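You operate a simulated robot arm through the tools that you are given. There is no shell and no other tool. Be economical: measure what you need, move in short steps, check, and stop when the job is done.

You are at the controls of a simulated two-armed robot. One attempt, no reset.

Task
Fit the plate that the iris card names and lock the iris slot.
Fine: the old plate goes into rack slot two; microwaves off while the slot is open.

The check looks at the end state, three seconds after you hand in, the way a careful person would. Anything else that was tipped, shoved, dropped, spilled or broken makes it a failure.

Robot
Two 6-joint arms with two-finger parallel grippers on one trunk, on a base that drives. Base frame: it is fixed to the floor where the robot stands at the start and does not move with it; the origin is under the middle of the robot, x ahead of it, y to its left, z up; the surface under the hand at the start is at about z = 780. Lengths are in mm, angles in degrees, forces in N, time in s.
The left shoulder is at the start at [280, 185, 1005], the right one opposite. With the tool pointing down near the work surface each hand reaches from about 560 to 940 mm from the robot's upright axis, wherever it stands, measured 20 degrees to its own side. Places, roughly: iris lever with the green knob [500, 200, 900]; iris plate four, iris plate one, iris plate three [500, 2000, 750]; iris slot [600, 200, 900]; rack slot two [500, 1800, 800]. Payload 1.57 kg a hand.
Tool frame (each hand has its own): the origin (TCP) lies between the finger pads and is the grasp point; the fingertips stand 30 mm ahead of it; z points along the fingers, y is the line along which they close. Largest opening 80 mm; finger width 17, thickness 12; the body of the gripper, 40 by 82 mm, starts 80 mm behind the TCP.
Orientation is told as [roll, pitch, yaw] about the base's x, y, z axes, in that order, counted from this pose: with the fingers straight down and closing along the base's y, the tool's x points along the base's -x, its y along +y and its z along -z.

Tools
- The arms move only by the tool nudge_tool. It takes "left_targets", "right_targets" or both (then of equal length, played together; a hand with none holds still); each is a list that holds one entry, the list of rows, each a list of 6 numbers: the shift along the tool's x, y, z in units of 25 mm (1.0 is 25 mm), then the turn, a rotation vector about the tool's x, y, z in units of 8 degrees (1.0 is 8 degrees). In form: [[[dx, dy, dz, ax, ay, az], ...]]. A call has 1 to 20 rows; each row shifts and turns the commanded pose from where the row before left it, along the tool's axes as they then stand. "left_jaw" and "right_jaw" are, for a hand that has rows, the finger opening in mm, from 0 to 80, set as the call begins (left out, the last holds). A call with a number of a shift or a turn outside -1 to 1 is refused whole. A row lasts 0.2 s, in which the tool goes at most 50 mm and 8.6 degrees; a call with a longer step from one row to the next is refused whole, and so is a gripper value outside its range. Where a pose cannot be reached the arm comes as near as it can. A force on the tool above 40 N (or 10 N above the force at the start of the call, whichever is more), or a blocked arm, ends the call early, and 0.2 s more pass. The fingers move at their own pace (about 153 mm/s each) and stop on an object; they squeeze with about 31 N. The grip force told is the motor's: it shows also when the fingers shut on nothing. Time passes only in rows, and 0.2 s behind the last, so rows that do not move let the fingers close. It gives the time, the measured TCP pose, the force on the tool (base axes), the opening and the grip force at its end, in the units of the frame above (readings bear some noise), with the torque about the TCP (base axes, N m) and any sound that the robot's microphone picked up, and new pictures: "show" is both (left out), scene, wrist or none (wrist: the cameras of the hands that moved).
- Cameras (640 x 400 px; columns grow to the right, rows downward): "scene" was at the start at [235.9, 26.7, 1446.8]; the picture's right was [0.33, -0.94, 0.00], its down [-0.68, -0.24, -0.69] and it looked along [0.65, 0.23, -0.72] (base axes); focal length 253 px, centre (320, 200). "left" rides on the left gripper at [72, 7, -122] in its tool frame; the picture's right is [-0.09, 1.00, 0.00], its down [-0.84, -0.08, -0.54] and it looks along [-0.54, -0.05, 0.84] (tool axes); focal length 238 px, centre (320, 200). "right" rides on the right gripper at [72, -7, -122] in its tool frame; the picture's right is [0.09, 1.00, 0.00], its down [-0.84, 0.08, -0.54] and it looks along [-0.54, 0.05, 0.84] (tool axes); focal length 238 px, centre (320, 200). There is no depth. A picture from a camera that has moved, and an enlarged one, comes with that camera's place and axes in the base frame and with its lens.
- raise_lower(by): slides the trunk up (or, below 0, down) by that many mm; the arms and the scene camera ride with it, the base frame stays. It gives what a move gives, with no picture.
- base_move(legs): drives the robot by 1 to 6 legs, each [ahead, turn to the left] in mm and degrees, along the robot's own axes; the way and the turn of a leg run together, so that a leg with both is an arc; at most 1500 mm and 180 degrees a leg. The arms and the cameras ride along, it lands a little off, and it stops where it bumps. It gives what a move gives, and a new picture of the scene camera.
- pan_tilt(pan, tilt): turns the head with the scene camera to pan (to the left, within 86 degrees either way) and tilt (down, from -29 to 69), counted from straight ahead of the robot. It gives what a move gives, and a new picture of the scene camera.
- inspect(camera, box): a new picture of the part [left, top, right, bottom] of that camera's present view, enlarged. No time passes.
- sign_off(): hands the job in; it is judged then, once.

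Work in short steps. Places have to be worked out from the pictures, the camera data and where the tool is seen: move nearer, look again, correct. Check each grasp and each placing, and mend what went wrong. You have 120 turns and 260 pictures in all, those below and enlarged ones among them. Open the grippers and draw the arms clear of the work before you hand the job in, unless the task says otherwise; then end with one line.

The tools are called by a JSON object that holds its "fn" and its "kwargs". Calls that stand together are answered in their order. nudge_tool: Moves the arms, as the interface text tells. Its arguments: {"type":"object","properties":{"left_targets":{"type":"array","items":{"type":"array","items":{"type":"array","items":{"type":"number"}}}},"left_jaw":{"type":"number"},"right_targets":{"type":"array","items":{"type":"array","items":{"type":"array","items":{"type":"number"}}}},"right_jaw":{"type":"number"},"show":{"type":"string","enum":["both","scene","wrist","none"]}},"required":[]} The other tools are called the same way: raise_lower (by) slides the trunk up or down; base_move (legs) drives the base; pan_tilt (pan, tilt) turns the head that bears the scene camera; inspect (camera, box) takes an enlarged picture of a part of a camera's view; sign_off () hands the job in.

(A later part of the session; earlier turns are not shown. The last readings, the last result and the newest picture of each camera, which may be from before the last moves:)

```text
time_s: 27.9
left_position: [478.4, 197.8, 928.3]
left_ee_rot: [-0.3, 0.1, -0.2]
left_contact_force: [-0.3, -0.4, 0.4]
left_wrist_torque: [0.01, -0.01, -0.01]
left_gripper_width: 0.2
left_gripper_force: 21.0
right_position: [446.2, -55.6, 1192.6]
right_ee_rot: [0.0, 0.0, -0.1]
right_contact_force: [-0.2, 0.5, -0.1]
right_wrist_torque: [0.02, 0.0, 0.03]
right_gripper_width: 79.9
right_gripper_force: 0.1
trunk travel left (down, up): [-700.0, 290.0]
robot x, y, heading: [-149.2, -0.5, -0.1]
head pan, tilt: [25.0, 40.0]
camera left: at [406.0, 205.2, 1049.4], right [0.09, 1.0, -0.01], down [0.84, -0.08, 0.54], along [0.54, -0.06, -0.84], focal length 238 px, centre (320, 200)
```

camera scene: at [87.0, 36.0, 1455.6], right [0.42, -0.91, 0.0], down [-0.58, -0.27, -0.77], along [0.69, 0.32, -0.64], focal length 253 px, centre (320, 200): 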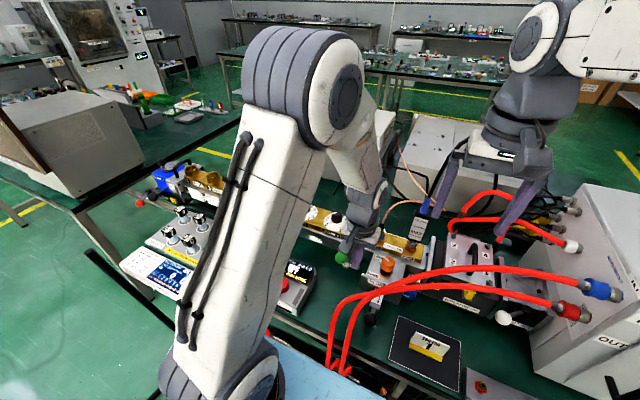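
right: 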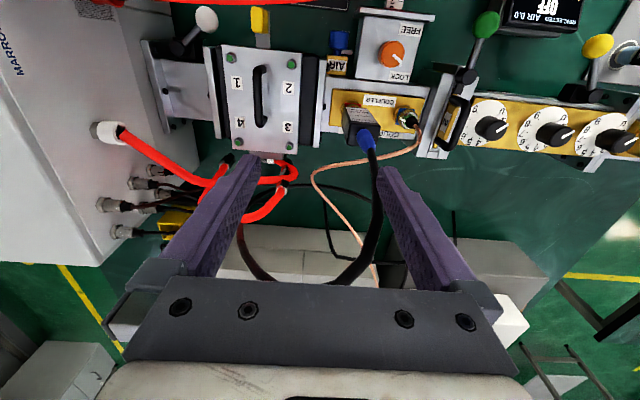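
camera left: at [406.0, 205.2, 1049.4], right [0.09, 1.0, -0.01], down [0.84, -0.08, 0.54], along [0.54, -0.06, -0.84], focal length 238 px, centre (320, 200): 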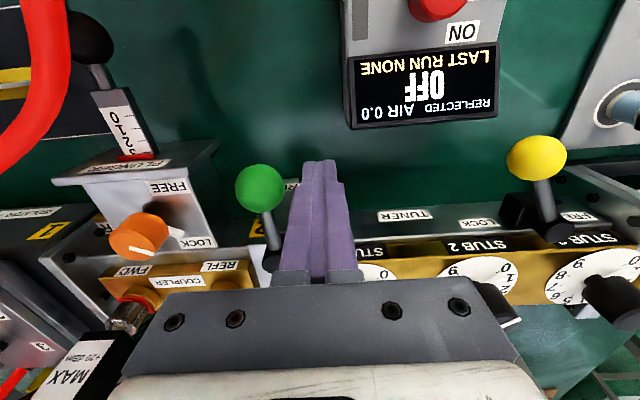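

Now I push toward -y in small steps.

{"fn": "nudge_tool", "kwargs": {"left_targets": [[[0, -0.3, 0, 0, 0, 0], [0, -0.3, 0, 0, 0, 0], [0.03, -0.3, 0, 0, 0, 0], [0.03, -0.3, 0, 0, 0, 0], [0.03, -0.3, 0, 0, 0, 0]]], "show": "wrist"}}

```text
time_s: 29.1
left_position: [474.9, 160.4, 928.1]
left_ee_rot: [-0.3, 0.0, -0.1]
left_contact_force: [0.3, 0.1, 0.8]
left_wrist_torque: [0.0, 0.0, 0.04]
left_gripper_width: 0.0
left_gripper_force: 21.1
right_position: [446.0, -56.4, 1193.9]
right_ee_rot: [0.0, 0.0, 0.0]
right_contact_force: [0.2, 0.8, 0.2]
right_wrist_torque: [-0.01, 0.03, -0.04]
right_gripper_width: 80.0
right_gripper_force: 0.1
trunk travel left (down, up): [-700.0, 290.0]
robot x, y, heading: [-152.3, -2.2, 0.1]
head pan, tilt: [25.0, 40.0]
camera left: at [403.8, 167.2, 1048.9], right [0.09, 1.0, -0.01], down [0.84, -0.08, 0.54], along [0.54, -0.06, -0.84], focal length 238 px, centre (320, 200)
```

left: 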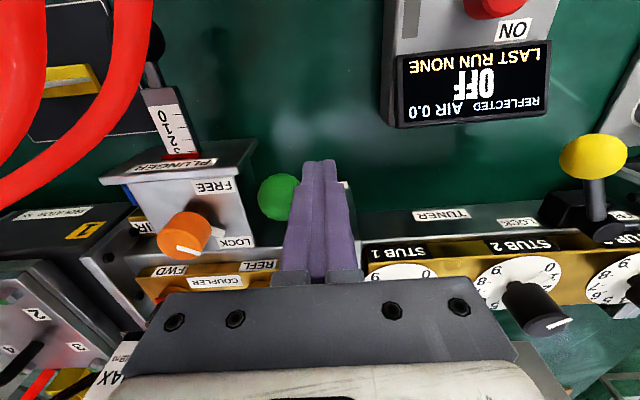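

The lever turns freely. I follow the arc further.

{"fn": "nudge_tool", "kwargs": {"left_targets": [[[-0.1, -0.54, 0, 0, 0, 0], [-0.1, -0.54, 0, 0, 0, 0], [-0.16, -0.32, 0, 0, 0, 0], [-0.16, -0.32, 0, 0, 0, 0], [-0.25, -0.25, 0, 0, 0, 0], [-0.25, -0.25, 0, 0, 0, 0]]], "show": "both"}}

{"fn": "inspect", "kwargs": {"camera": "scene", "box": [310, 190, 430, 290]}}

```text
time_s: 30.4
left_position: [488.0, 114.6, 925.3]
left_ee_rot: [0.1, 1.5, 0.0]
left_contact_force: [-10.0, 1.1, 3.7]
left_wrist_torque: [0.04, 0.04, -0.02]
left_gripper_width: 0.0
left_gripper_force: 21.3
right_position: [445.4, -54.2, 1193.2]
right_ee_rot: [-0.1, 0.1, 0.0]
right_contact_force: [0.2, 0.5, 0.7]
right_wrist_torque: [-0.01, -0.04, -0.01]
right_gripper_width: 79.8
right_gripper_force: 0.0
trunk travel left (down, up): [-700.0, 290.0]
robot x, y, heading: [-151.8, 2.8, 0.2]
head pan, tilt: [25.0, 40.0]
stopped in row 6 (left hand): the force on the tool passed its limit at 49 N (the readings are from after the stop); the commanded pose is now the measured one
camera scene: at [86.2, 36.0, 1455.7], right [0.42, -0.91, 0.0], down [-0.58, -0.27, -0.77], along [0.69, 0.32, -0.64], focal length 253 px, centre (320, 200)
camera left: at [419.3, 119.7, 1049.1], right [0.09, 1.0, 0.0], down [0.85, -0.08, 0.52], along [0.52, -0.05, -0.85], focal length 238 px, centre (320, 200)
```

scene: 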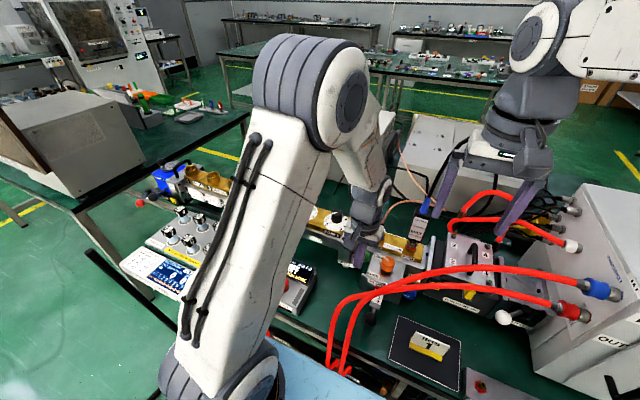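
left: 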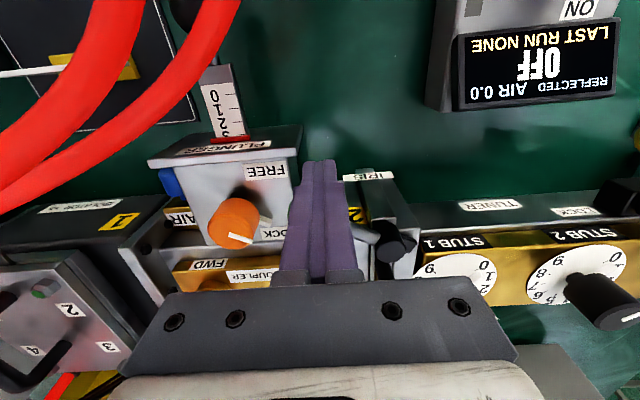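

```text
4.00 times, centred on (370, 240) of scene
camera zoom: at [86.2, 36.0, 1455.7], right [0.42, -0.91, 0.0], down [-0.58, -0.27, -0.77], along [0.69, 0.32, -0.64], focal length 1012 px, centre (120, 40)
```

zoom: 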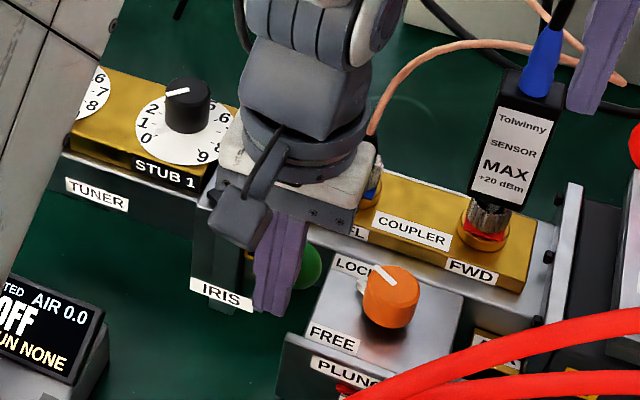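

The lever stopped, presumably at its open end. I back away, lift, and look.

{"fn": "nudge_tool", "kwargs": {"left_targets": [[[0.4, 0.2, 0, 0, 0, 0], [0, 0, -1, 0, 0, 0], [0, 0, -1, 0, 0, 0], [0, 0, -1, 0, 0, 0], [0.5, 0.4, -1, 0, 0, 0], [0.5, 0.4, -1, 0, 0, 0]]], "left_jaw": 60, "show": "wrist"}}

{"fn": "inspect", "kwargs": {"camera": "left", "box": [240, 80, 400, 220]}}

{"fn": "inspect", "kwargs": {"camera": "scene", "box": [310, 190, 430, 290]}}

```text
time_s: 31.8
left_position: [461.1, 138.5, 1050.4]
left_ee_rot: [0.1, 1.3, -0.1]
left_contact_force: [-0.1, 0.4, 0.8]
left_wrist_torque: [0.01, -0.01, -0.05]
left_gripper_width: 59.8
left_gripper_force: 0.1
right_position: [446.5, -54.3, 1191.7]
right_ee_rot: [0.0, 0.1, 0.0]
right_contact_force: [0.0, 0.2, 0.6]
right_wrist_torque: [0.02, -0.02, 0.05]
right_gripper_width: 80.0
right_gripper_force: 0.1
trunk travel left (down, up): [-700.0, 290.0]
robot x, y, heading: [-150.8, -1.1, -0.2]
head pan, tilt: [25.0, 40.0]
camera left: at [391.4, 143.7, 1174.1], right [0.09, 1.0, 0.0], down [0.85, -0.08, 0.52], along [0.52, -0.05, -0.85], focal length 238 px, centre (320, 200)
```

left: 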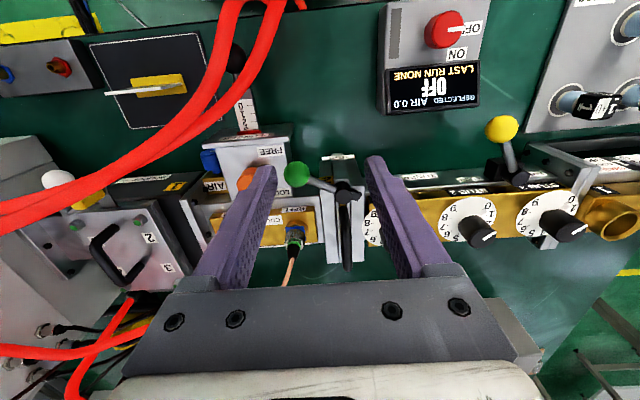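

```text
2.86 times, centred on (320, 150) of left
camera zoom: at [391.4, 143.7, 1174.1], right [0.09, 1.0, 0.0], down [0.85, -0.08, 0.52], along [0.52, -0.05, -0.85], focal length 681 px, centre (320, 343)
```

zoom: 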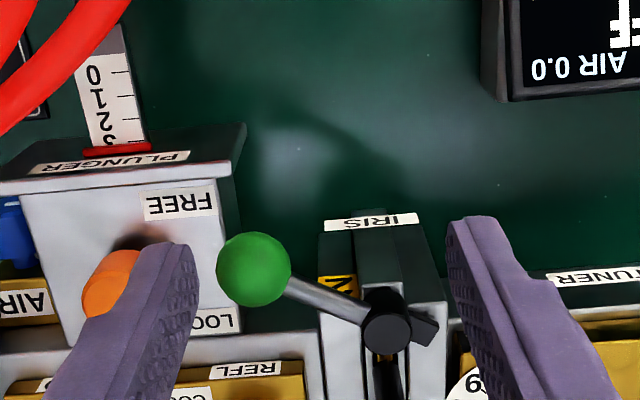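

```text
4.00 times, centred on (370, 240) of scene
camera zoom: at [87.2, 35.7, 1455.5], right [0.42, -0.91, 0.0], down [-0.58, -0.27, -0.77], along [0.69, 0.32, -0.64], focal length 1012 px, centre (120, 40)
```

zoom: 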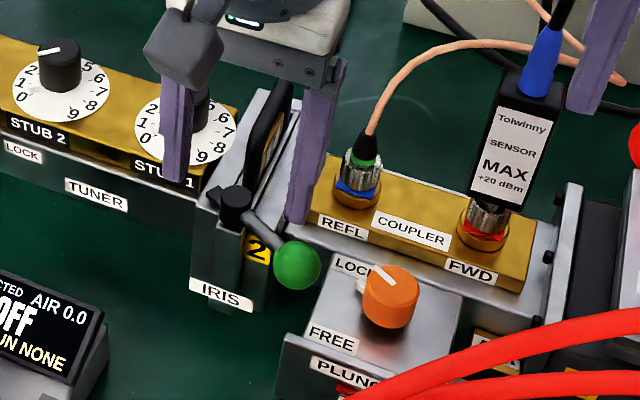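

The pawl is clear of the plate. Two views put the plate's handle bar at x 578–642, y 157, z about 947. I move above it with the jaw at 32 mm.

{"fn": "nudge_tool", "kwargs": {"left_targets": [[[-0.95, 0.12, 0, 0, -0.16, 0], [-1, 0.12, 0, 0, 0, 0], [-1, 0.12, 0, 0, 0, 0], [-1, 0.12, 0, 0, 0, 0], [-1, 0.12, 0, 0, 0, 0], [-1, 0.12, 0, 0, 0, 0], [0, 0, 0.8, 0, 0, 0], [0, 0, 0, 0, 0, 0]]], "left_jaw": 32, "show": "both"}}

{"fn": "inspect", "kwargs": {"camera": "left", "box": [240, 140, 400, 280]}}

{"fn": "inspect", "kwargs": {"camera": "scene", "box": [310, 190, 430, 290]}}

```text
time_s: 33.6
left_position: [606.8, 156.3, 1032.1]
left_ee_rot: [0.1, 0.1, -0.1]
left_contact_force: [0.5, -0.4, 0.5]
left_wrist_torque: [0.01, 0.02, 0.0]
left_gripper_width: 32.0
left_gripper_force: 0.1
right_position: [446.7, -55.2, 1192.8]
right_ee_rot: [-0.1, 0.0, 0.0]
right_contact_force: [-1.3, 0.7, -0.1]
right_wrist_torque: [0.0, -0.04, -0.01]
right_gripper_width: 80.1
right_gripper_force: 0.0
trunk travel left (down, up): [-700.0, 290.0]
robot x, y, heading: [-151.1, -4.6, -0.1]
head pan, tilt: [25.0, 40.0]
camera scene: at [87.1, 35.8, 1455.6], right [0.42, -0.91, 0.0], down [-0.58, -0.27, -0.77], along [0.69, 0.32, -0.64], focal length 253 px, centre (320, 200)
camera left: at [535.7, 161.9, 1153.1], right [0.09, 1.0, 0.0], down [0.84, -0.08, 0.54], along [0.54, -0.05, -0.84], focal length 238 px, centre (320, 200)
```

scene: 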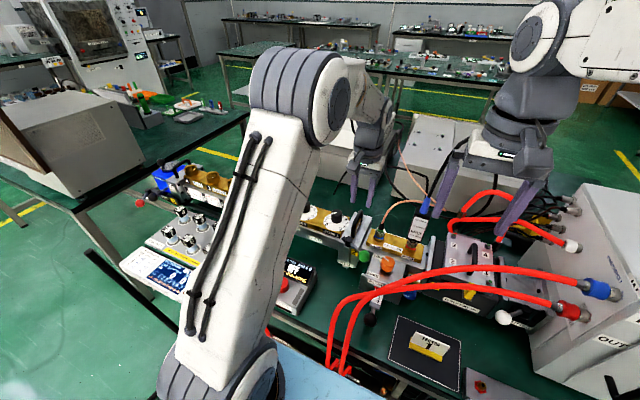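
left: 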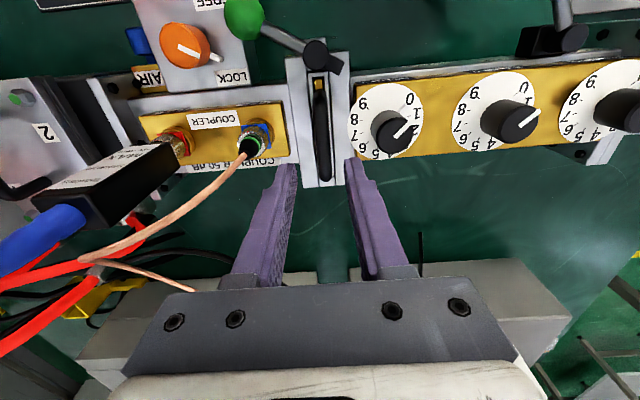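

```text
2.86 times, centred on (320, 210) of left
camera zoom: at [535.7, 161.9, 1153.1], right [0.09, 1.0, 0.0], down [0.84, -0.08, 0.54], along [0.54, -0.05, -0.84], focal length 681 px, centre (320, 171)
```

zoom: 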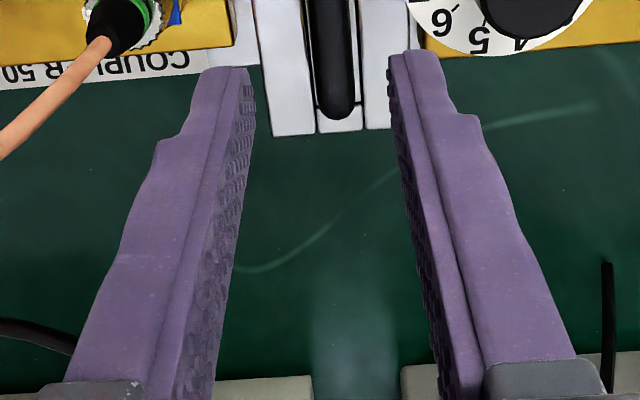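

```text
4.00 times, centred on (370, 240) of scene
camera zoom: at [87.1, 35.8, 1455.6], right [0.42, -0.91, 0.0], down [-0.58, -0.27, -0.77], along [0.69, 0.32, -0.64], focal length 1012 px, centre (120, 40)
```

zoom: 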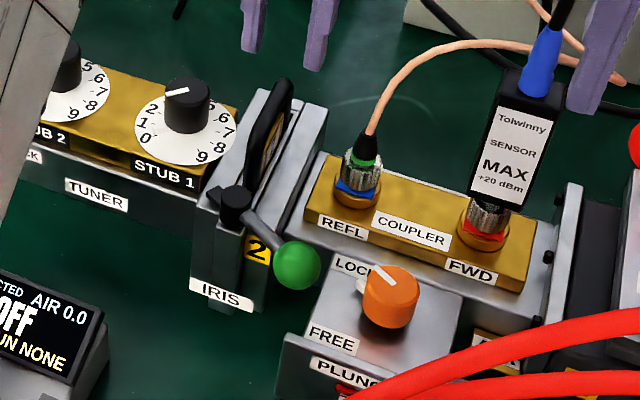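

The handle lies centred between the fingers at y 157. I lower to z 940 and grip.

{"fn": "nudge_tool", "kwargs": {"left_targets": [[[0, 0.04, 0.95, 0, 0, 0], [0, 0, 0.95, 0, 0, 0], [0, 0, 0.95, 0, 0, 0], [0, 0, 0.8, 0, 0, 0]]], "show": "wrist"}}

{"fn": "inspect", "kwargs": {"camera": "scene", "box": [310, 190, 430, 290]}}

```text
time_s: 34.6
left_position: [605.8, 158.2, 940.1]
left_ee_rot: [0.1, 0.0, -0.1]
left_contact_force: [0.1, -0.8, -0.7]
left_wrist_torque: [-0.02, -0.03, 0.0]
left_gripper_width: 32.2
left_gripper_force: 0.1
right_position: [446.1, -55.1, 1193.1]
right_ee_rot: [0.1, 0.0, 0.0]
right_contact_force: [0.2, -0.3, -0.2]
right_wrist_torque: [-0.02, 0.01, 0.0]
right_gripper_width: 80.0
right_gripper_force: 0.1
trunk travel left (down, up): [-700.0, 290.0]
robot x, y, heading: [-150.5, -2.5, -0.1]
head pan, tilt: [25.0, 40.0]
camera left: at [534.4, 162.4, 1061.5], right [0.09, 1.0, 0.0], down [0.84, -0.08, 0.54], along [0.54, -0.05, -0.84], focal length 238 px, centre (320, 200)
```

left: 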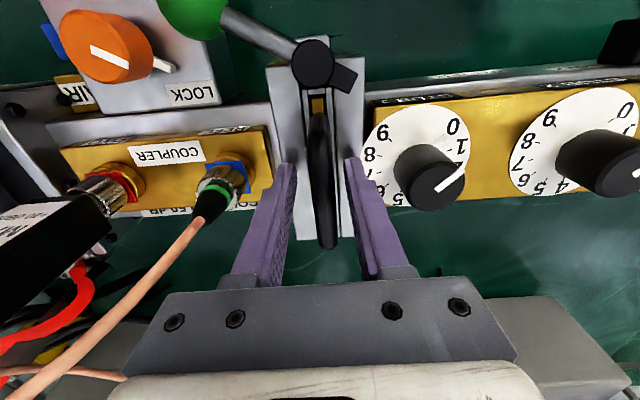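

```text
4.00 times, centred on (370, 240) of scene
camera zoom: at [86.9, 35.8, 1455.6], right [0.42, -0.91, 0.0], down [-0.58, -0.27, -0.77], along [0.69, 0.32, -0.64], focal length 1012 px, centre (120, 40)
```

zoom: 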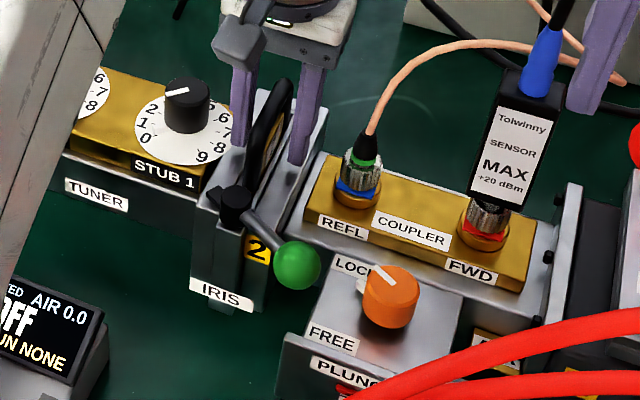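

Positioned well with the bar between the pads. I close the jaw.

{"fn": "nudge_tool", "kwargs": {"left_targets": [[[0, 0, 0, 0, 0, 0], [0, 0, 0, 0, 0, 0], [0, 0, 0, 0, 0, 0]]], "left_jaw": 0, "show": "none"}}

{"fn": "nudge_tool", "kwargs": {"left_targets": [[[0, 0, -0.4, 0, 0, 0], [0, 0, -0.4, 0, 0, 0], [0, 0, -0.4, 0, 0, 0]]], "show": "wrist"}}

```text
time_s: 35.4
left_position: [605.3, 159.2, 940.6]
left_ee_rot: [0.2, 0.0, 0.0]
left_contact_force: [0.2, 18.4, -0.4]
left_wrist_torque: [-0.17, -0.06, -0.06]
left_gripper_width: 12.4
left_gripper_force: 29.6
right_position: [445.2, -53.0, 1192.7]
right_ee_rot: [0.0, -0.1, 0.0]
right_contact_force: [0.2, 0.0, 0.2]
right_wrist_torque: [-0.03, 0.0, -0.01]
right_gripper_width: 79.8
right_gripper_force: 0.0
trunk travel left (down, up): [-700.0, 290.0]
robot x, y, heading: [-149.0, -2.3, -0.2]
head pan, tilt: [25.0, 40.0]
```

```text
time_s: 36.2
left_position: [605.5, 156.8, 970.5]
left_ee_rot: [0.2, 0.0, -0.1]
left_contact_force: [0.0, -1.6, -4.1]
left_wrist_torque: [-0.1, 0.05, -0.03]
left_gripper_width: 12.6
left_gripper_force: 29.9
right_position: [446.6, -54.0, 1192.9]
right_ee_rot: [0.0, 0.0, 0.0]
right_contact_force: [0.5, -0.4, -0.8]
right_wrist_torque: [0.0, 0.0, -0.01]
right_gripper_width: 79.8
right_gripper_force: 0.0
trunk travel left (down, up): [-700.0, 290.0]
robot x, y, heading: [-150.1, 1.3, 0.1]
head pan, tilt: [25.0, 40.0]
camera left: at [534.4, 161.9, 1091.5], right [0.09, 1.0, 0.0], down [0.84, -0.08, 0.54], along [0.54, -0.05, -0.84], focal length 238 px, centre (320, 200)
```

left: 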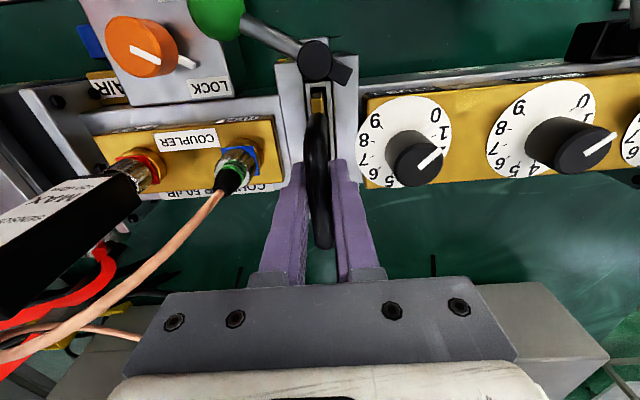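

The plate rises freely, about 4 N. I lift it further, out of the slot.

{"fn": "nudge_tool", "kwargs": {"left_targets": [[[0, 0, -0.8, 0, 0, 0], [0, 0, -0.8, 0, 0, 0], [0, 0, -0.8, 0, 0, 0], [0, 0, -0.8, 0, 0, 0], [0, 0, -0.8, 0, 0, 0], [0, 0, -0.8, 0, 0, 0], [0, 0, -0.8, 0, 0, 0], [0, 0, -0.8, 0, 0, 0]]], "show": "both"}}

{"fn": "inspect", "kwargs": {"camera": "scene", "box": [300, 120, 440, 270]}}

```text
time_s: 38.0
left_position: [606.7, 155.4, 1131.0]
left_ee_rot: [0.1, 0.0, -0.1]
left_contact_force: [-0.5, 0.8, -5.3]
left_wrist_torque: [0.01, 0.05, -0.01]
left_gripper_width: 12.2
left_gripper_force: 29.5
right_position: [446.5, -54.0, 1191.8]
right_ee_rot: [0.0, 0.0, 0.0]
right_contact_force: [0.1, -0.5, -0.5]
right_wrist_torque: [-0.01, 0.0, 0.0]
right_gripper_width: 80.0
right_gripper_force: 0.0
trunk travel left (down, up): [-700.0, 290.0]
robot x, y, heading: [-147.8, 0.2, -0.1]
head pan, tilt: [25.0, 40.0]
camera scene: at [87.2, 35.9, 1455.5], right [0.42, -0.91, 0.0], down [-0.58, -0.27, -0.77], along [0.69, 0.32, -0.64], focal length 253 px, centre (320, 200)
camera left: at [534.8, 161.2, 1252.4], right [0.09, 1.0, 0.0], down [0.84, -0.08, 0.54], along [0.54, -0.05, -0.84], focal length 238 px, centre (320, 200)
```

scene: 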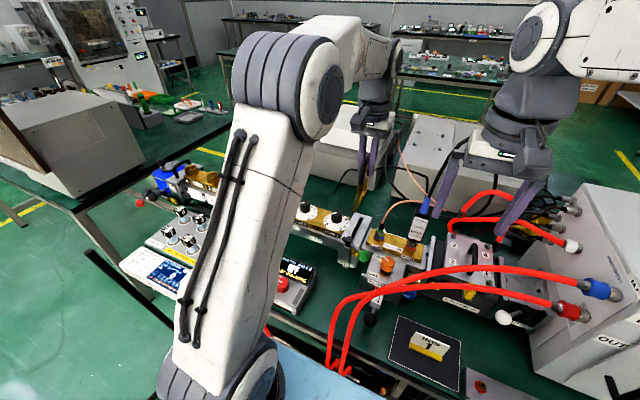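
left: 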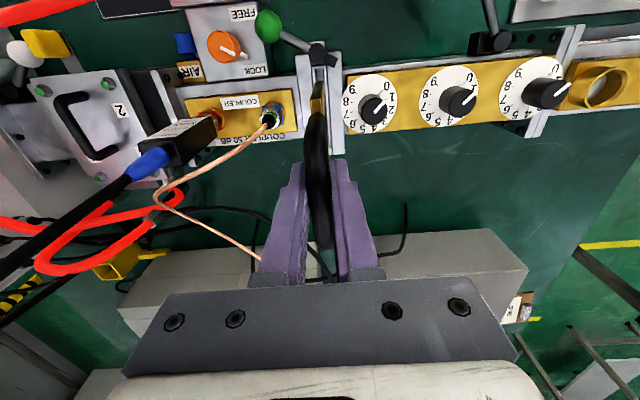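

```text
2.67 times, centred on (370, 195) of scene
camera zoom: at [87.2, 35.9, 1455.5], right [0.42, -0.91, 0.0], down [-0.58, -0.27, -0.77], along [0.69, 0.32, -0.64], focal length 675 px, centre (187, 213)
```

zoom: 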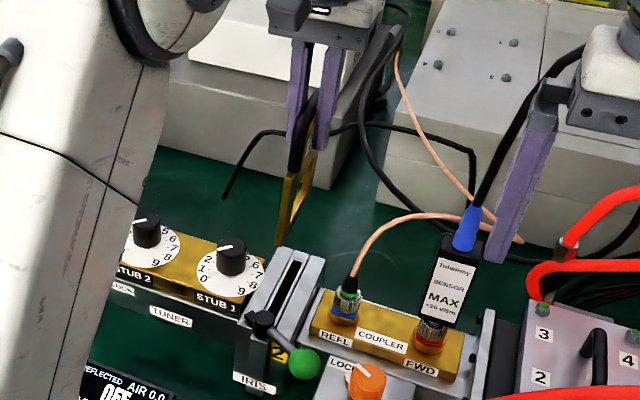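

The plate is out (thin, about 110 mm tall). I retract and raise the hand a little for travel.

{"fn": "nudge_tool", "kwargs": {"left_targets": [[[0.5, 0.6, -0.7, 0, 0, 0], [0.5, 0.6, -0.7, 0, 0, 0], [0.5, 0.6, -0.7, 0, 0, 0], [0.5, 0.6, -0.7, 0, 0, 0], [0.5, 0.6, 0, 0, 0, 0], [0.5, 0.6, 0, 0, 0, 0]]], "show": "none"}}

{"fn": "raise_lower", "kwargs": {"by": 100}}

{"fn": "base_move", "kwargs": {"legs": [[-150, 0]]}}

{"fn": "pan_tilt", "kwargs": {"pan": 75, "tilt": 35}}

```text
time_s: 39.4
left_position: [532.1, 246.7, 1199.7]
left_ee_rot: [0.0, 0.0, -0.1]
left_contact_force: [0.2, -1.0, -4.2]
left_wrist_torque: [-0.04, 0.01, -0.01]
left_gripper_width: 12.6
left_gripper_force: 29.6
right_position: [447.2, -54.9, 1192.7]
right_ee_rot: [0.0, 0.1, 0.0]
right_contact_force: [0.1, 0.4, -0.8]
right_wrist_torque: [-0.05, 0.0, -0.05]
right_gripper_width: 80.0
right_gripper_force: 0.1
trunk travel left (down, up): [-700.0, 290.0]
robot x, y, heading: [-152.2, -0.3, 0.1]
head pan, tilt: [25.0, 40.0]
```

```text
time_s: 40.7
left_position: [532.1, 247.0, 1300.1]
left_ee_rot: [0.1, 0.1, 0.0]
left_contact_force: [-1.0, 0.1, -5.6]
left_wrist_torque: [-0.04, 0.02, 0.01]
left_gripper_width: 12.6
left_gripper_force: 29.4
right_position: [446.6, -54.3, 1292.2]
right_ee_rot: [-0.1, 0.0, 0.0]
right_contact_force: [0.5, -0.6, 0.2]
right_wrist_torque: [0.0, -0.02, -0.01]
right_gripper_width: 80.3
right_gripper_force: 0.0
trunk travel left (down, up): [-800.0, 190.0]
robot x, y, heading: [-150.3, 2.1, 0.0]
head pan, tilt: [25.0, 40.0]
```

```text
time_s: 42.1
left_position: [380.1, 246.5, 1300.2]
left_ee_rot: [0.0, 0.0, -0.1]
left_contact_force: [0.5, -0.3, -4.0]
left_wrist_torque: [0.01, 0.01, 0.07]
left_gripper_width: 12.4
left_gripper_force: 29.5
right_position: [293.4, -55.7, 1291.5]
right_ee_rot: [0.0, 0.0, 0.0]
right_contact_force: [1.1, -0.6, 0.4]
right_wrist_torque: [-0.02, 0.03, -0.04]
right_gripper_width: 80.1
right_gripper_force: 0.1
trunk travel left (down, up): [-800.0, 190.0]
robot x, y, heading: [-302.0, -2.0, -0.3]
head pan, tilt: [25.0, 40.0]
camera scene: at [-64.9, 35.4, 1555.5], right [0.42, -0.91, 0.0], down [-0.58, -0.27, -0.77], along [0.69, 0.32, -0.64], focal length 253 px, centre (320, 200)
```

scene: 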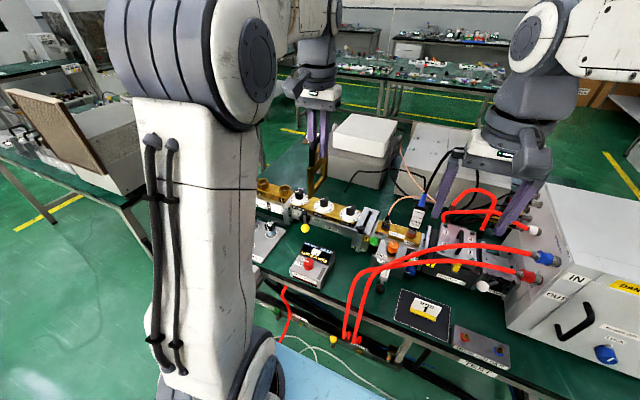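

```text
time_s: 43.3
left_position: [380.5, 246.0, 1300.7]
left_ee_rot: [0.1, 0.0, -0.2]
left_contact_force: [0.0, 0.2, -4.0]
left_wrist_torque: [-0.01, 0.01, -0.06]
left_gripper_width: 12.4
left_gripper_force: 29.3
right_position: [292.8, -55.6, 1293.3]
right_ee_rot: [0.0, -0.1, 0.0]
right_contact_force: [-0.2, 0.1, -0.2]
right_wrist_torque: [0.04, -0.01, 0.02]
right_gripper_width: 79.9
right_gripper_force: 0.0
trunk travel left (down, up): [-800.0, 190.0]
robot x, y, heading: [-300.1, 0.4, -0.1]
head pan, tilt: [75.0, 35.0]
camera scene: at [-119.4, 84.6, 1563.1], right [0.97, -0.26, 0.0], down [-0.15, -0.55, -0.82], along [0.21, 0.79, -0.57], focal length 253 px, centre (320, 200)
```

scene: 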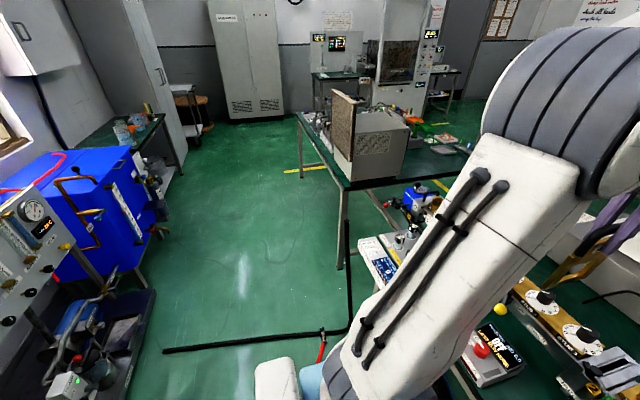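

The corridor to the left is clear between the chiller tray (x < -1000) and the benches. I turn left 90° and look ahead at the floor pipe.

{"fn": "base_move", "kwargs": {"legs": [[0, 90]]}}

{"fn": "pan_tilt", "kwargs": {"pan": 0, "tilt": 40}}

```text
time_s: 47.5
left_position: [-550.9, 682.4, 1299.3]
left_ee_rot: [0.2, 0.0, 90.1]
left_contact_force: [-0.5, 0.0, -4.4]
left_wrist_torque: [0.0, -0.06, 0.01]
left_gripper_width: 12.4
left_gripper_force: 29.0
right_position: [-248.8, 596.6, 1293.3]
right_ee_rot: [0.0, 0.0, 90.0]
right_contact_force: [0.3, 0.0, 0.1]
right_wrist_torque: [0.03, -0.02, 0.0]
right_gripper_width: 79.8
right_gripper_force: 0.0
trunk travel left (down, up): [-800.0, 190.0]
robot x, y, heading: [-304.3, -0.5, 90.1]
head pan, tilt: [75.0, 35.0]
camera scene: at [-387.7, 183.0, 1563.1], right [0.26, 0.97, 0.0], down [0.55, -0.15, -0.82], along [-0.79, 0.21, -0.57], focal length 253 px, centre (320, 200)
```

scene: 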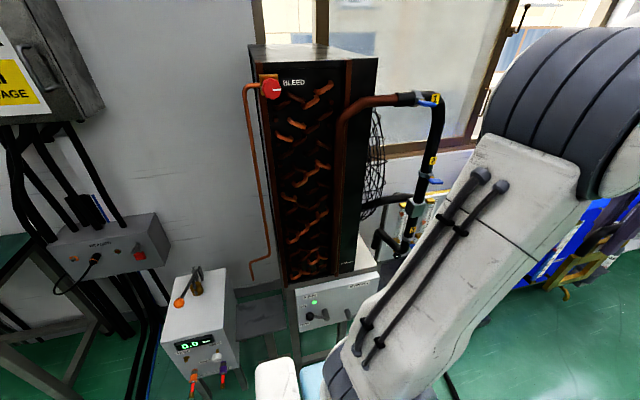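

```text
time_s: 49.0
left_position: [-550.6, 681.2, 1299.4]
left_ee_rot: [0.0, 0.0, 90.0]
left_contact_force: [0.0, -0.5, -4.6]
left_wrist_torque: [-0.03, 0.02, -0.04]
left_gripper_width: 12.4
left_gripper_force: 29.8
right_position: [-249.1, 596.7, 1293.4]
right_ee_rot: [0.0, 0.0, 90.0]
right_contact_force: [0.8, -0.3, 0.8]
right_wrist_torque: [0.02, 0.0, 0.01]
right_gripper_width: 79.9
right_gripper_force: 0.2
trunk travel left (down, up): [-800.0, 190.0]
robot x, y, heading: [-302.9, -0.5, 90.0]
head pan, tilt: [0.0, 40.0]
camera scene: at [-302.7, 245.1, 1555.5], right [1.0, 0.0, 0.0], down [0.0, -0.64, -0.77], along [0.0, 0.77, -0.64], focal length 253 px, centre (320, 200)
```

scene: 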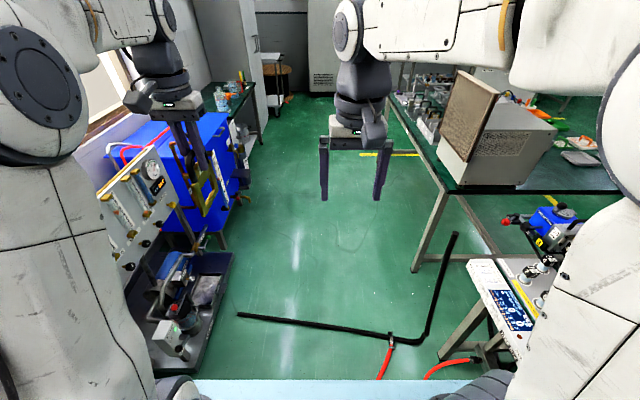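

The way ahead is free besides the low pipe. I drive forward 900 and see.

{"fn": "base_move", "kwargs": {"legs": [[900, 0]]}}

```text
time_s: 53.7
left_position: [-550.3, 1578.7, 1300.2]
left_ee_rot: [0.1, 0.0, 89.9]
left_contact_force: [0.3, -0.4, -4.9]
left_wrist_torque: [-0.01, -0.02, 0.0]
left_gripper_width: 12.2
left_gripper_force: 29.4
right_position: [-248.1, 1494.7, 1291.4]
right_ee_rot: [0.0, 0.0, 90.1]
right_contact_force: [0.4, -0.6, 0.0]
right_wrist_torque: [0.02, 0.02, 0.01]
right_gripper_width: 80.0
right_gripper_force: 0.0
trunk travel left (down, up): [-800.0, 190.0]
robot x, y, heading: [-302.1, 897.6, 90.1]
head pan, tilt: [0.0, 40.0]
camera scene: at [-302.6, 1142.5, 1555.6], right [1.0, 0.0, 0.0], down [0.0, -0.64, -0.77], along [0.0, 0.77, -0.64], focal length 253 px, centre (320, 200)
```

scene: 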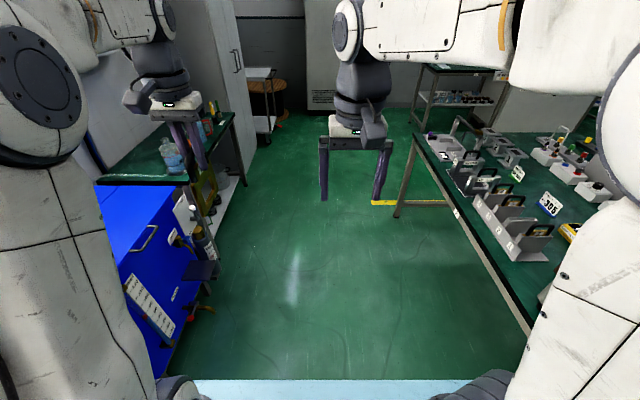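

No bump. The rack and plates are visible on the right table; I enlarge.

{"fn": "inspect", "kwargs": {"camera": "scene", "box": [410, 100, 590, 270]}}

{"fn": "base_move", "kwargs": {"legs": [[830, 0]]}}

{"fn": "pan_tilt", "kwargs": {"pan": -75, "tilt": 45}}

```text
2.35 times, centred on (500, 185) of scene
camera zoom: at [-302.6, 1142.5, 1555.6], right [1.0, 0.0, 0.0], down [0.0, -0.64, -0.77], along [0.0, 0.77, -0.64], focal length 596 px, centre (-104, 235)
```

zoom: 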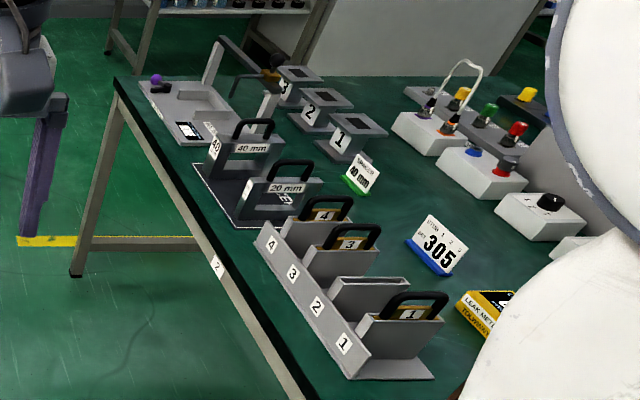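

```text
time_s: 58.1
left_position: [-559.1, 2412.3, 1300.0]
left_ee_rot: [0.1, 0.0, 90.5]
left_contact_force: [0.1, -0.2, -5.0]
left_wrist_torque: [-0.03, -0.01, -0.02]
left_gripper_width: 12.5
left_gripper_force: 29.7
right_position: [-256.7, 2329.6, 1292.2]
right_ee_rot: [0.0, 0.0, 90.5]
right_contact_force: [-0.7, -0.4, 1.1]
right_wrist_torque: [-0.04, -0.01, 0.01]
right_gripper_width: 80.0
right_gripper_force: 0.2
trunk travel left (down, up): [-800.0, 190.0]
robot x, y, heading: [-307.9, 1732.4, 90.5]
head pan, tilt: [0.0, 40.0]
camera scene: at [-307.7, 1977.3, 1555.6], right [1.0, 0.01, 0.0], down [0.0, -0.64, -0.77], along [-0.01, 0.77, -0.64], focal length 253 px, centre (320, 200)
```

scene: 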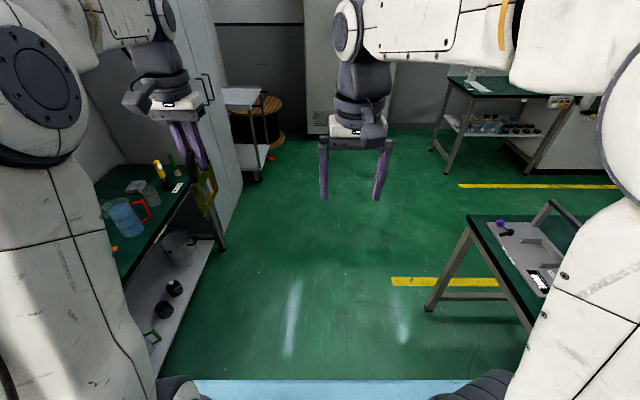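

```text
time_s: 59.6
left_position: [-558.8, 2412.3, 1299.8]
left_ee_rot: [0.1, 0.1, 90.5]
left_contact_force: [-0.2, 0.4, -4.7]
left_wrist_torque: [0.01, -0.01, -0.02]
left_gripper_width: 12.3
left_gripper_force: 29.2
right_position: [-257.2, 2329.6, 1292.7]
right_ee_rot: [0.0, 0.0, 90.6]
right_contact_force: [0.2, 0.5, 0.6]
right_wrist_torque: [0.01, 0.01, 0.02]
right_gripper_width: 80.2
right_gripper_force: 0.0
trunk travel left (down, up): [-800.0, 190.0]
robot x, y, heading: [-304.2, 1730.3, 90.5]
head pan, tilt: [-75.0, 45.0]
camera scene: at [-228.7, 1914.1, 1548.3], right [0.27, -0.96, 0.0], down [-0.68, -0.19, -0.71], along [0.68, 0.19, -0.71], focal length 253 px, centre (320, 200)
```

scene: 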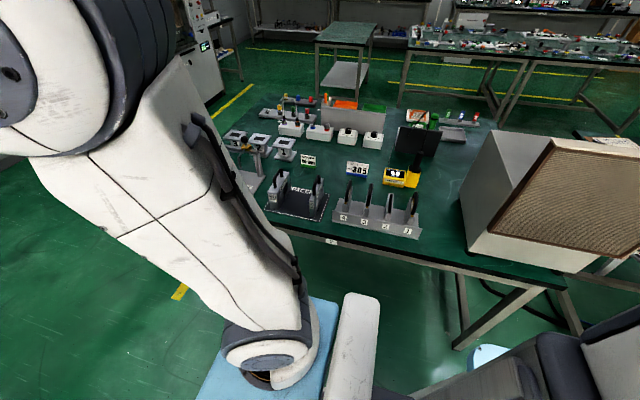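

The rack has plates 1, 3, 4; slot 2 is empty. I enlarge to locate slots.

{"fn": "inspect", "kwargs": {"camera": "scene", "box": [310, 150, 470, 260]}}

```text
3.64 times, centred on (390, 205) of scene
camera zoom: at [-228.7, 1914.1, 1548.3], right [0.27, -0.96, 0.0], down [-0.68, -0.19, -0.71], along [0.68, 0.19, -0.71], focal length 920 px, centre (66, 182)
```

zoom: 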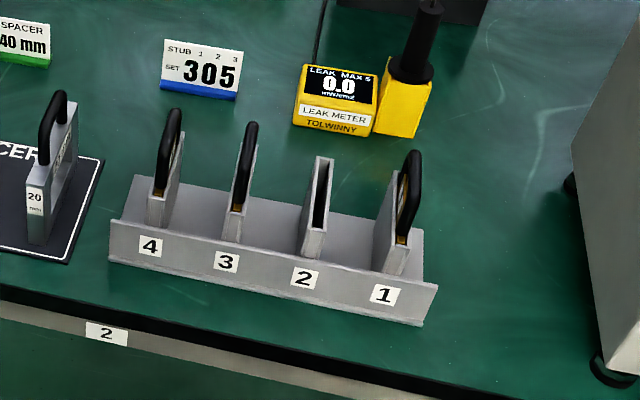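

Slots appear near x 540, with slot 1 at y≈1748 and slot 2 at y≈1834. First I raise and retract the right hand to keep it clear of the cabinet, then turn to face the table.

{"fn": "nudge_tool", "kwargs": {"right_targets": [[[0.3, 0, -0.5, 0, 0, 0], [0.3, 0, -0.5, 0, 0, 0], [0.3, 0, -0.5, 0, 0, 0], [0.3, 0, -0.5, 0, 0, 0], [0.3, 0, -0.5, 0, 0, 0], [0.3, 0, -0.5, 0, 0, 0], [0.3, 0, -0.5, 0, 0, 0], [0.3, 0, -0.5, 0, 0, 0]]], "show": "none"}}

{"fn": "base_move", "kwargs": {"legs": [[-40, 0], [0, -90.5]]}}

{"fn": "pan_tilt", "kwargs": {"pan": 10, "tilt": 50}}

```text
time_s: 61.4
left_position: [-558.9, 2412.4, 1300.8]
left_ee_rot: [0.1, 0.1, 90.4]
left_contact_force: [0.4, -0.2, -4.4]
left_wrist_torque: [-0.05, 0.01, -0.02]
left_gripper_width: 12.6
left_gripper_force: 29.1
right_position: [-255.8, 2266.8, 1393.4]
right_ee_rot: [-0.1, 0.1, 90.5]
right_contact_force: [0.7, 0.4, -0.4]
right_wrist_torque: [-0.01, 0.02, -0.04]
right_gripper_width: 80.1
right_gripper_force: 0.0
trunk travel left (down, up): [-800.0, 190.0]
robot x, y, heading: [-305.1, 1728.5, 90.5]
head pan, tilt: [-75.0, 45.0]
```

```text
time_s: 66.2
left_position: [381.2, 1929.4, 1300.4]
left_ee_rot: [0.1, 0.1, -1.0]
left_contact_force: [-0.3, 0.0, -4.7]
left_wrist_torque: [0.0, 0.05, 0.01]
left_gripper_width: 12.4
left_gripper_force: 29.9
right_position: [229.4, 1631.4, 1393.0]
right_ee_rot: [-0.1, 0.0, -0.9]
right_contact_force: [-0.4, -0.6, 0.2]
right_wrist_torque: [0.04, 0.0, 0.02]
right_gripper_width: 79.8
right_gripper_force: 0.0
trunk travel left (down, up): [-800.0, 190.0]
robot x, y, heading: [-308.8, 1691.6, -0.8]
head pan, tilt: [-75.0, 45.0]
camera scene: at [-125.4, 1611.7, 1548.3], right [-0.97, -0.24, 0.0], down [-0.17, 0.69, -0.71], along [0.17, -0.69, -0.71], focal length 253 px, centre (320, 200)
```

scene: 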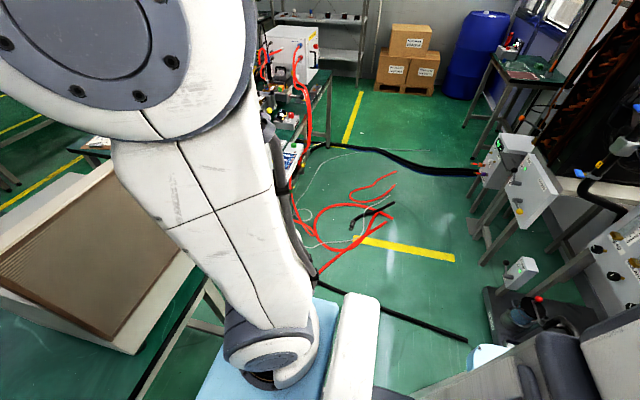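

```text
time_s: 67.7
left_position: [380.0, 1928.6, 1300.3]
left_ee_rot: [0.1, 0.1, -0.9]
left_contact_force: [-0.1, 0.0, -3.9]
left_wrist_torque: [0.02, 0.03, 0.02]
left_gripper_width: 12.6
left_gripper_force: 29.9
right_position: [230.5, 1633.1, 1393.3]
right_ee_rot: [0.0, 0.0, -0.9]
right_contact_force: [1.0, -0.4, 0.8]
right_wrist_torque: [-0.01, 0.05, -0.02]
right_gripper_width: 80.0
right_gripper_force: 0.2
trunk travel left (down, up): [-800.0, 190.0]
robot x, y, heading: [-307.6, 1694.0, -0.7]
head pan, tilt: [10.0, 50.0]
camera scene: at [-69.1, 1702.6, 1541.4], right [0.16, -0.99, 0.0], down [-0.76, -0.12, -0.64], along [0.63, 0.1, -0.77], focal length 253 px, centre (320, 200)
```

scene: 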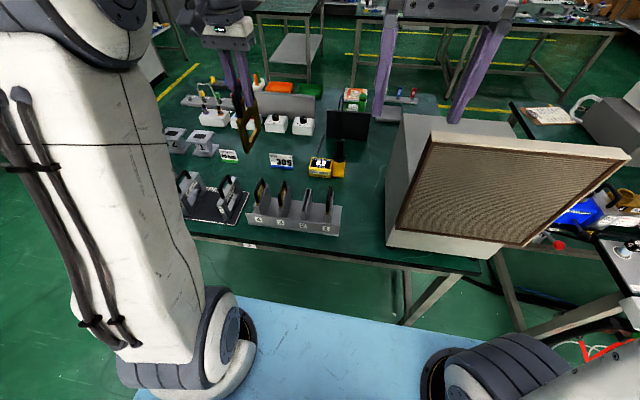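

Facing the table. I enlarge the rack to triangulate with the earlier view.

{"fn": "inspect", "kwargs": {"camera": "scene", "box": [240, 150, 380, 250]}}

```text
4.00 times, centred on (310, 200) of scene
camera zoom: at [-69.1, 1702.6, 1541.4], right [0.16, -0.99, 0.0], down [-0.76, -0.12, -0.64], along [0.63, 0.1, -0.77], focal length 1012 px, centre (360, 200)
```

zoom: 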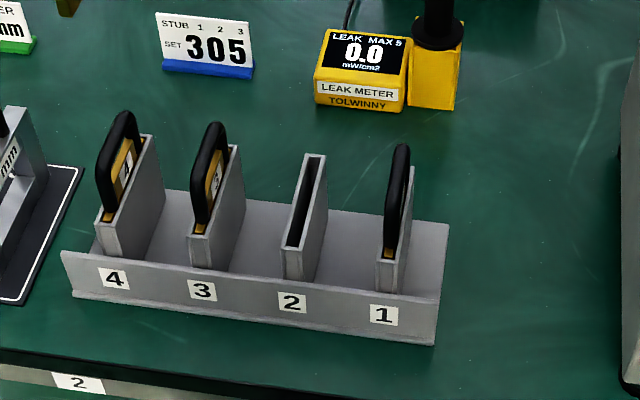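

Slot 2's opening spans x 435–545 at y≈1841, z≈853. I drive up 90 mm, straighten, and lower the trunk back.

{"fn": "base_move", "kwargs": {"legs": [[90, 0.7]]}}

{"fn": "raise_lower", "kwargs": {"by": -100}}

{"fn": "nudge_tool", "kwargs": {"left_targets": [[[0, -0.7, 0, 0, 0, 0], [0, -0.7, 0, 0, 0, 0], [0, -0.7, 0, 0, 0, 0], [0, -0.7, 0, 0, 0, 0]]], "show": "both"}}

```text
time_s: 68.8
left_position: [469.3, 1936.8, 1300.7]
left_ee_rot: [0.1, 0.1, -0.2]
left_contact_force: [-0.6, -0.2, -4.4]
left_wrist_torque: [-0.01, 0.06, 0.02]
left_gripper_width: 12.8
left_gripper_force: 29.8
right_position: [321.7, 1636.6, 1392.2]
right_ee_rot: [0.1, 0.0, -0.2]
right_contact_force: [-0.6, 0.3, 1.0]
right_wrist_torque: [-0.02, 0.0, -0.01]
right_gripper_width: 80.4
right_gripper_force: 0.0
trunk travel left (down, up): [-800.0, 190.0]
robot x, y, heading: [-215.8, 1690.9, -0.3]
head pan, tilt: [10.0, 50.0]
camera scene: at [21.5, 1704.6, 1541.4], right [0.17, -0.99, 0.0], down [-0.76, -0.13, -0.64], along [0.63, 0.11, -0.77], focal length 253 px, centre (320, 200)
```

scene: 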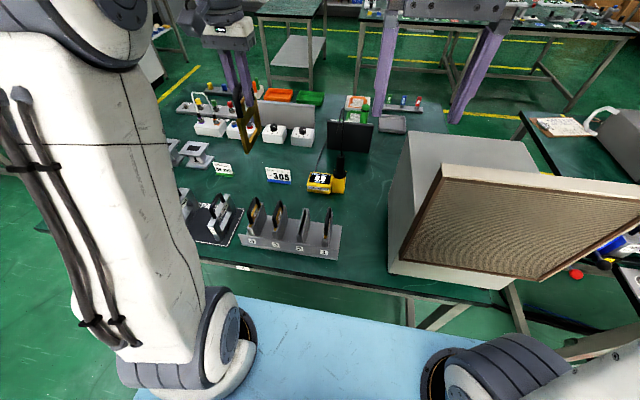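

```text
time_s: 70.2
left_position: [468.7, 1936.8, 1198.1]
left_ee_rot: [0.1, 0.1, -0.2]
left_contact_force: [-0.1, -0.4, -4.4]
left_wrist_torque: [0.02, -0.05, -0.04]
left_gripper_width: 12.7
left_gripper_force: 30.0
right_position: [321.9, 1637.0, 1293.8]
right_ee_rot: [0.0, 0.0, -0.1]
right_contact_force: [-0.1, 0.1, 0.5]
right_wrist_torque: [0.01, -0.01, -0.03]
right_gripper_width: 80.1
right_gripper_force: 0.0
trunk travel left (down, up): [-700.0, 290.0]
robot x, y, heading: [-214.1, 1694.7, -0.4]
head pan, tilt: [10.0, 50.0]
```

```text
time_s: 71.2
left_position: [469.8, 1866.1, 1200.5]
left_ee_rot: [0.1, 0.2, -0.2]
left_contact_force: [1.1, 0.4, -4.7]
left_wrist_torque: [0.01, 0.02, -0.01]
left_gripper_width: 12.7
left_gripper_force: 29.3
right_position: [321.3, 1636.9, 1292.1]
right_ee_rot: [0.0, 0.1, -0.2]
right_contact_force: [0.0, 0.6, -0.1]
right_wrist_torque: [0.0, 0.03, -0.01]
right_gripper_width: 80.0
right_gripper_force: 0.1
trunk travel left (down, up): [-700.0, 290.0]
robot x, y, heading: [-215.1, 1691.0, -0.4]
head pan, tilt: [10.0, 50.0]
camera scene: at [21.8, 1704.6, 1441.4], right [0.17, -0.99, 0.0], down [-0.76, -0.13, -0.64], along [0.63, 0.11, -0.77], focal length 253 px, centre (320, 200)
camera left: at [397.4, 1871.0, 1320.7], right [0.1, 1.0, 0.0], down [0.84, -0.08, 0.54], along [0.54, -0.05, -0.84], focal length 238 px, centre (320, 200)
```

scene: 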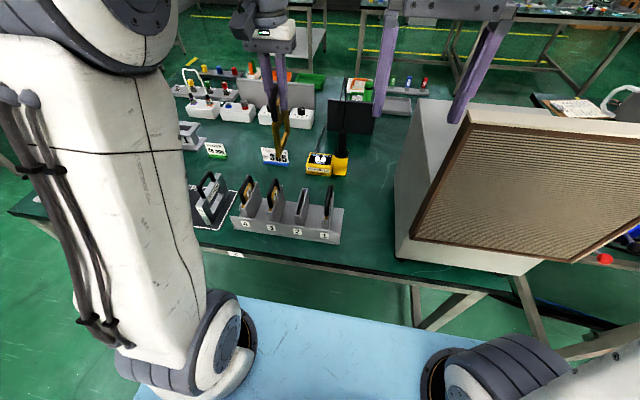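
left: 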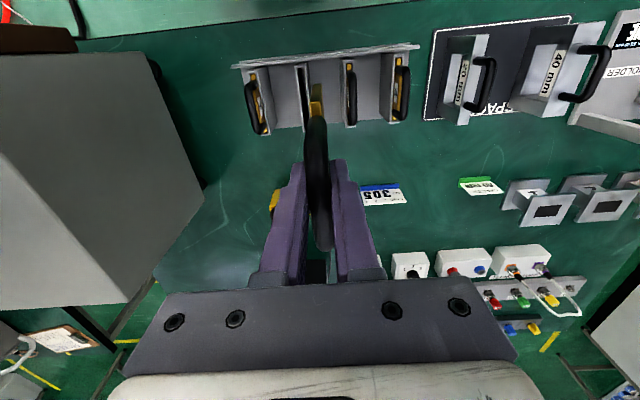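

The rack is in view below the held plate. I enlarge for accurate placing.

{"fn": "inspect", "kwargs": {"camera": "left", "box": [220, 30, 430, 150]}}

{"fn": "inspect", "kwargs": {"camera": "scene", "box": [210, 90, 360, 250]}}

```text
3.05 times, centred on (325, 90) of left
camera zoom: at [397.4, 1871.0, 1320.7], right [0.1, 1.0, 0.0], down [0.84, -0.08, 0.54], along [0.54, -0.05, -0.84], focal length 726 px, centre (305, 535)
```

zoom: 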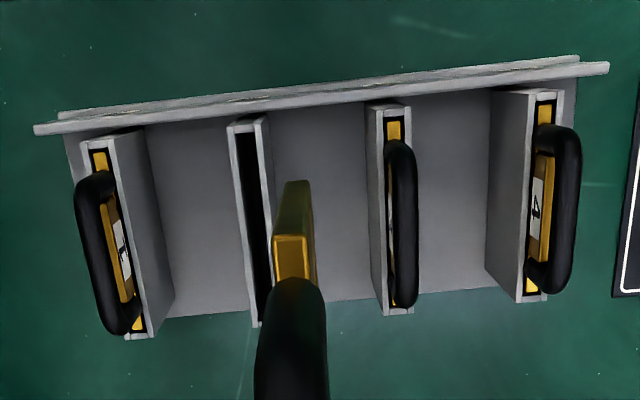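

```text
2.50 times, centred on (285, 170) of scene
camera zoom: at [21.8, 1704.6, 1441.4], right [0.17, -0.99, 0.0], down [-0.76, -0.13, -0.64], along [0.63, 0.11, -0.77], focal length 633 px, centre (408, 275)
```

zoom: 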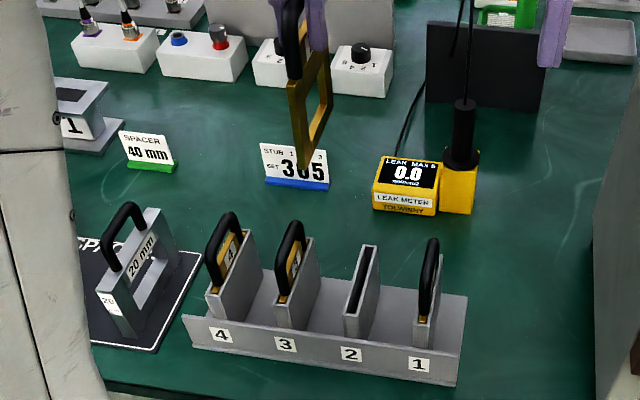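

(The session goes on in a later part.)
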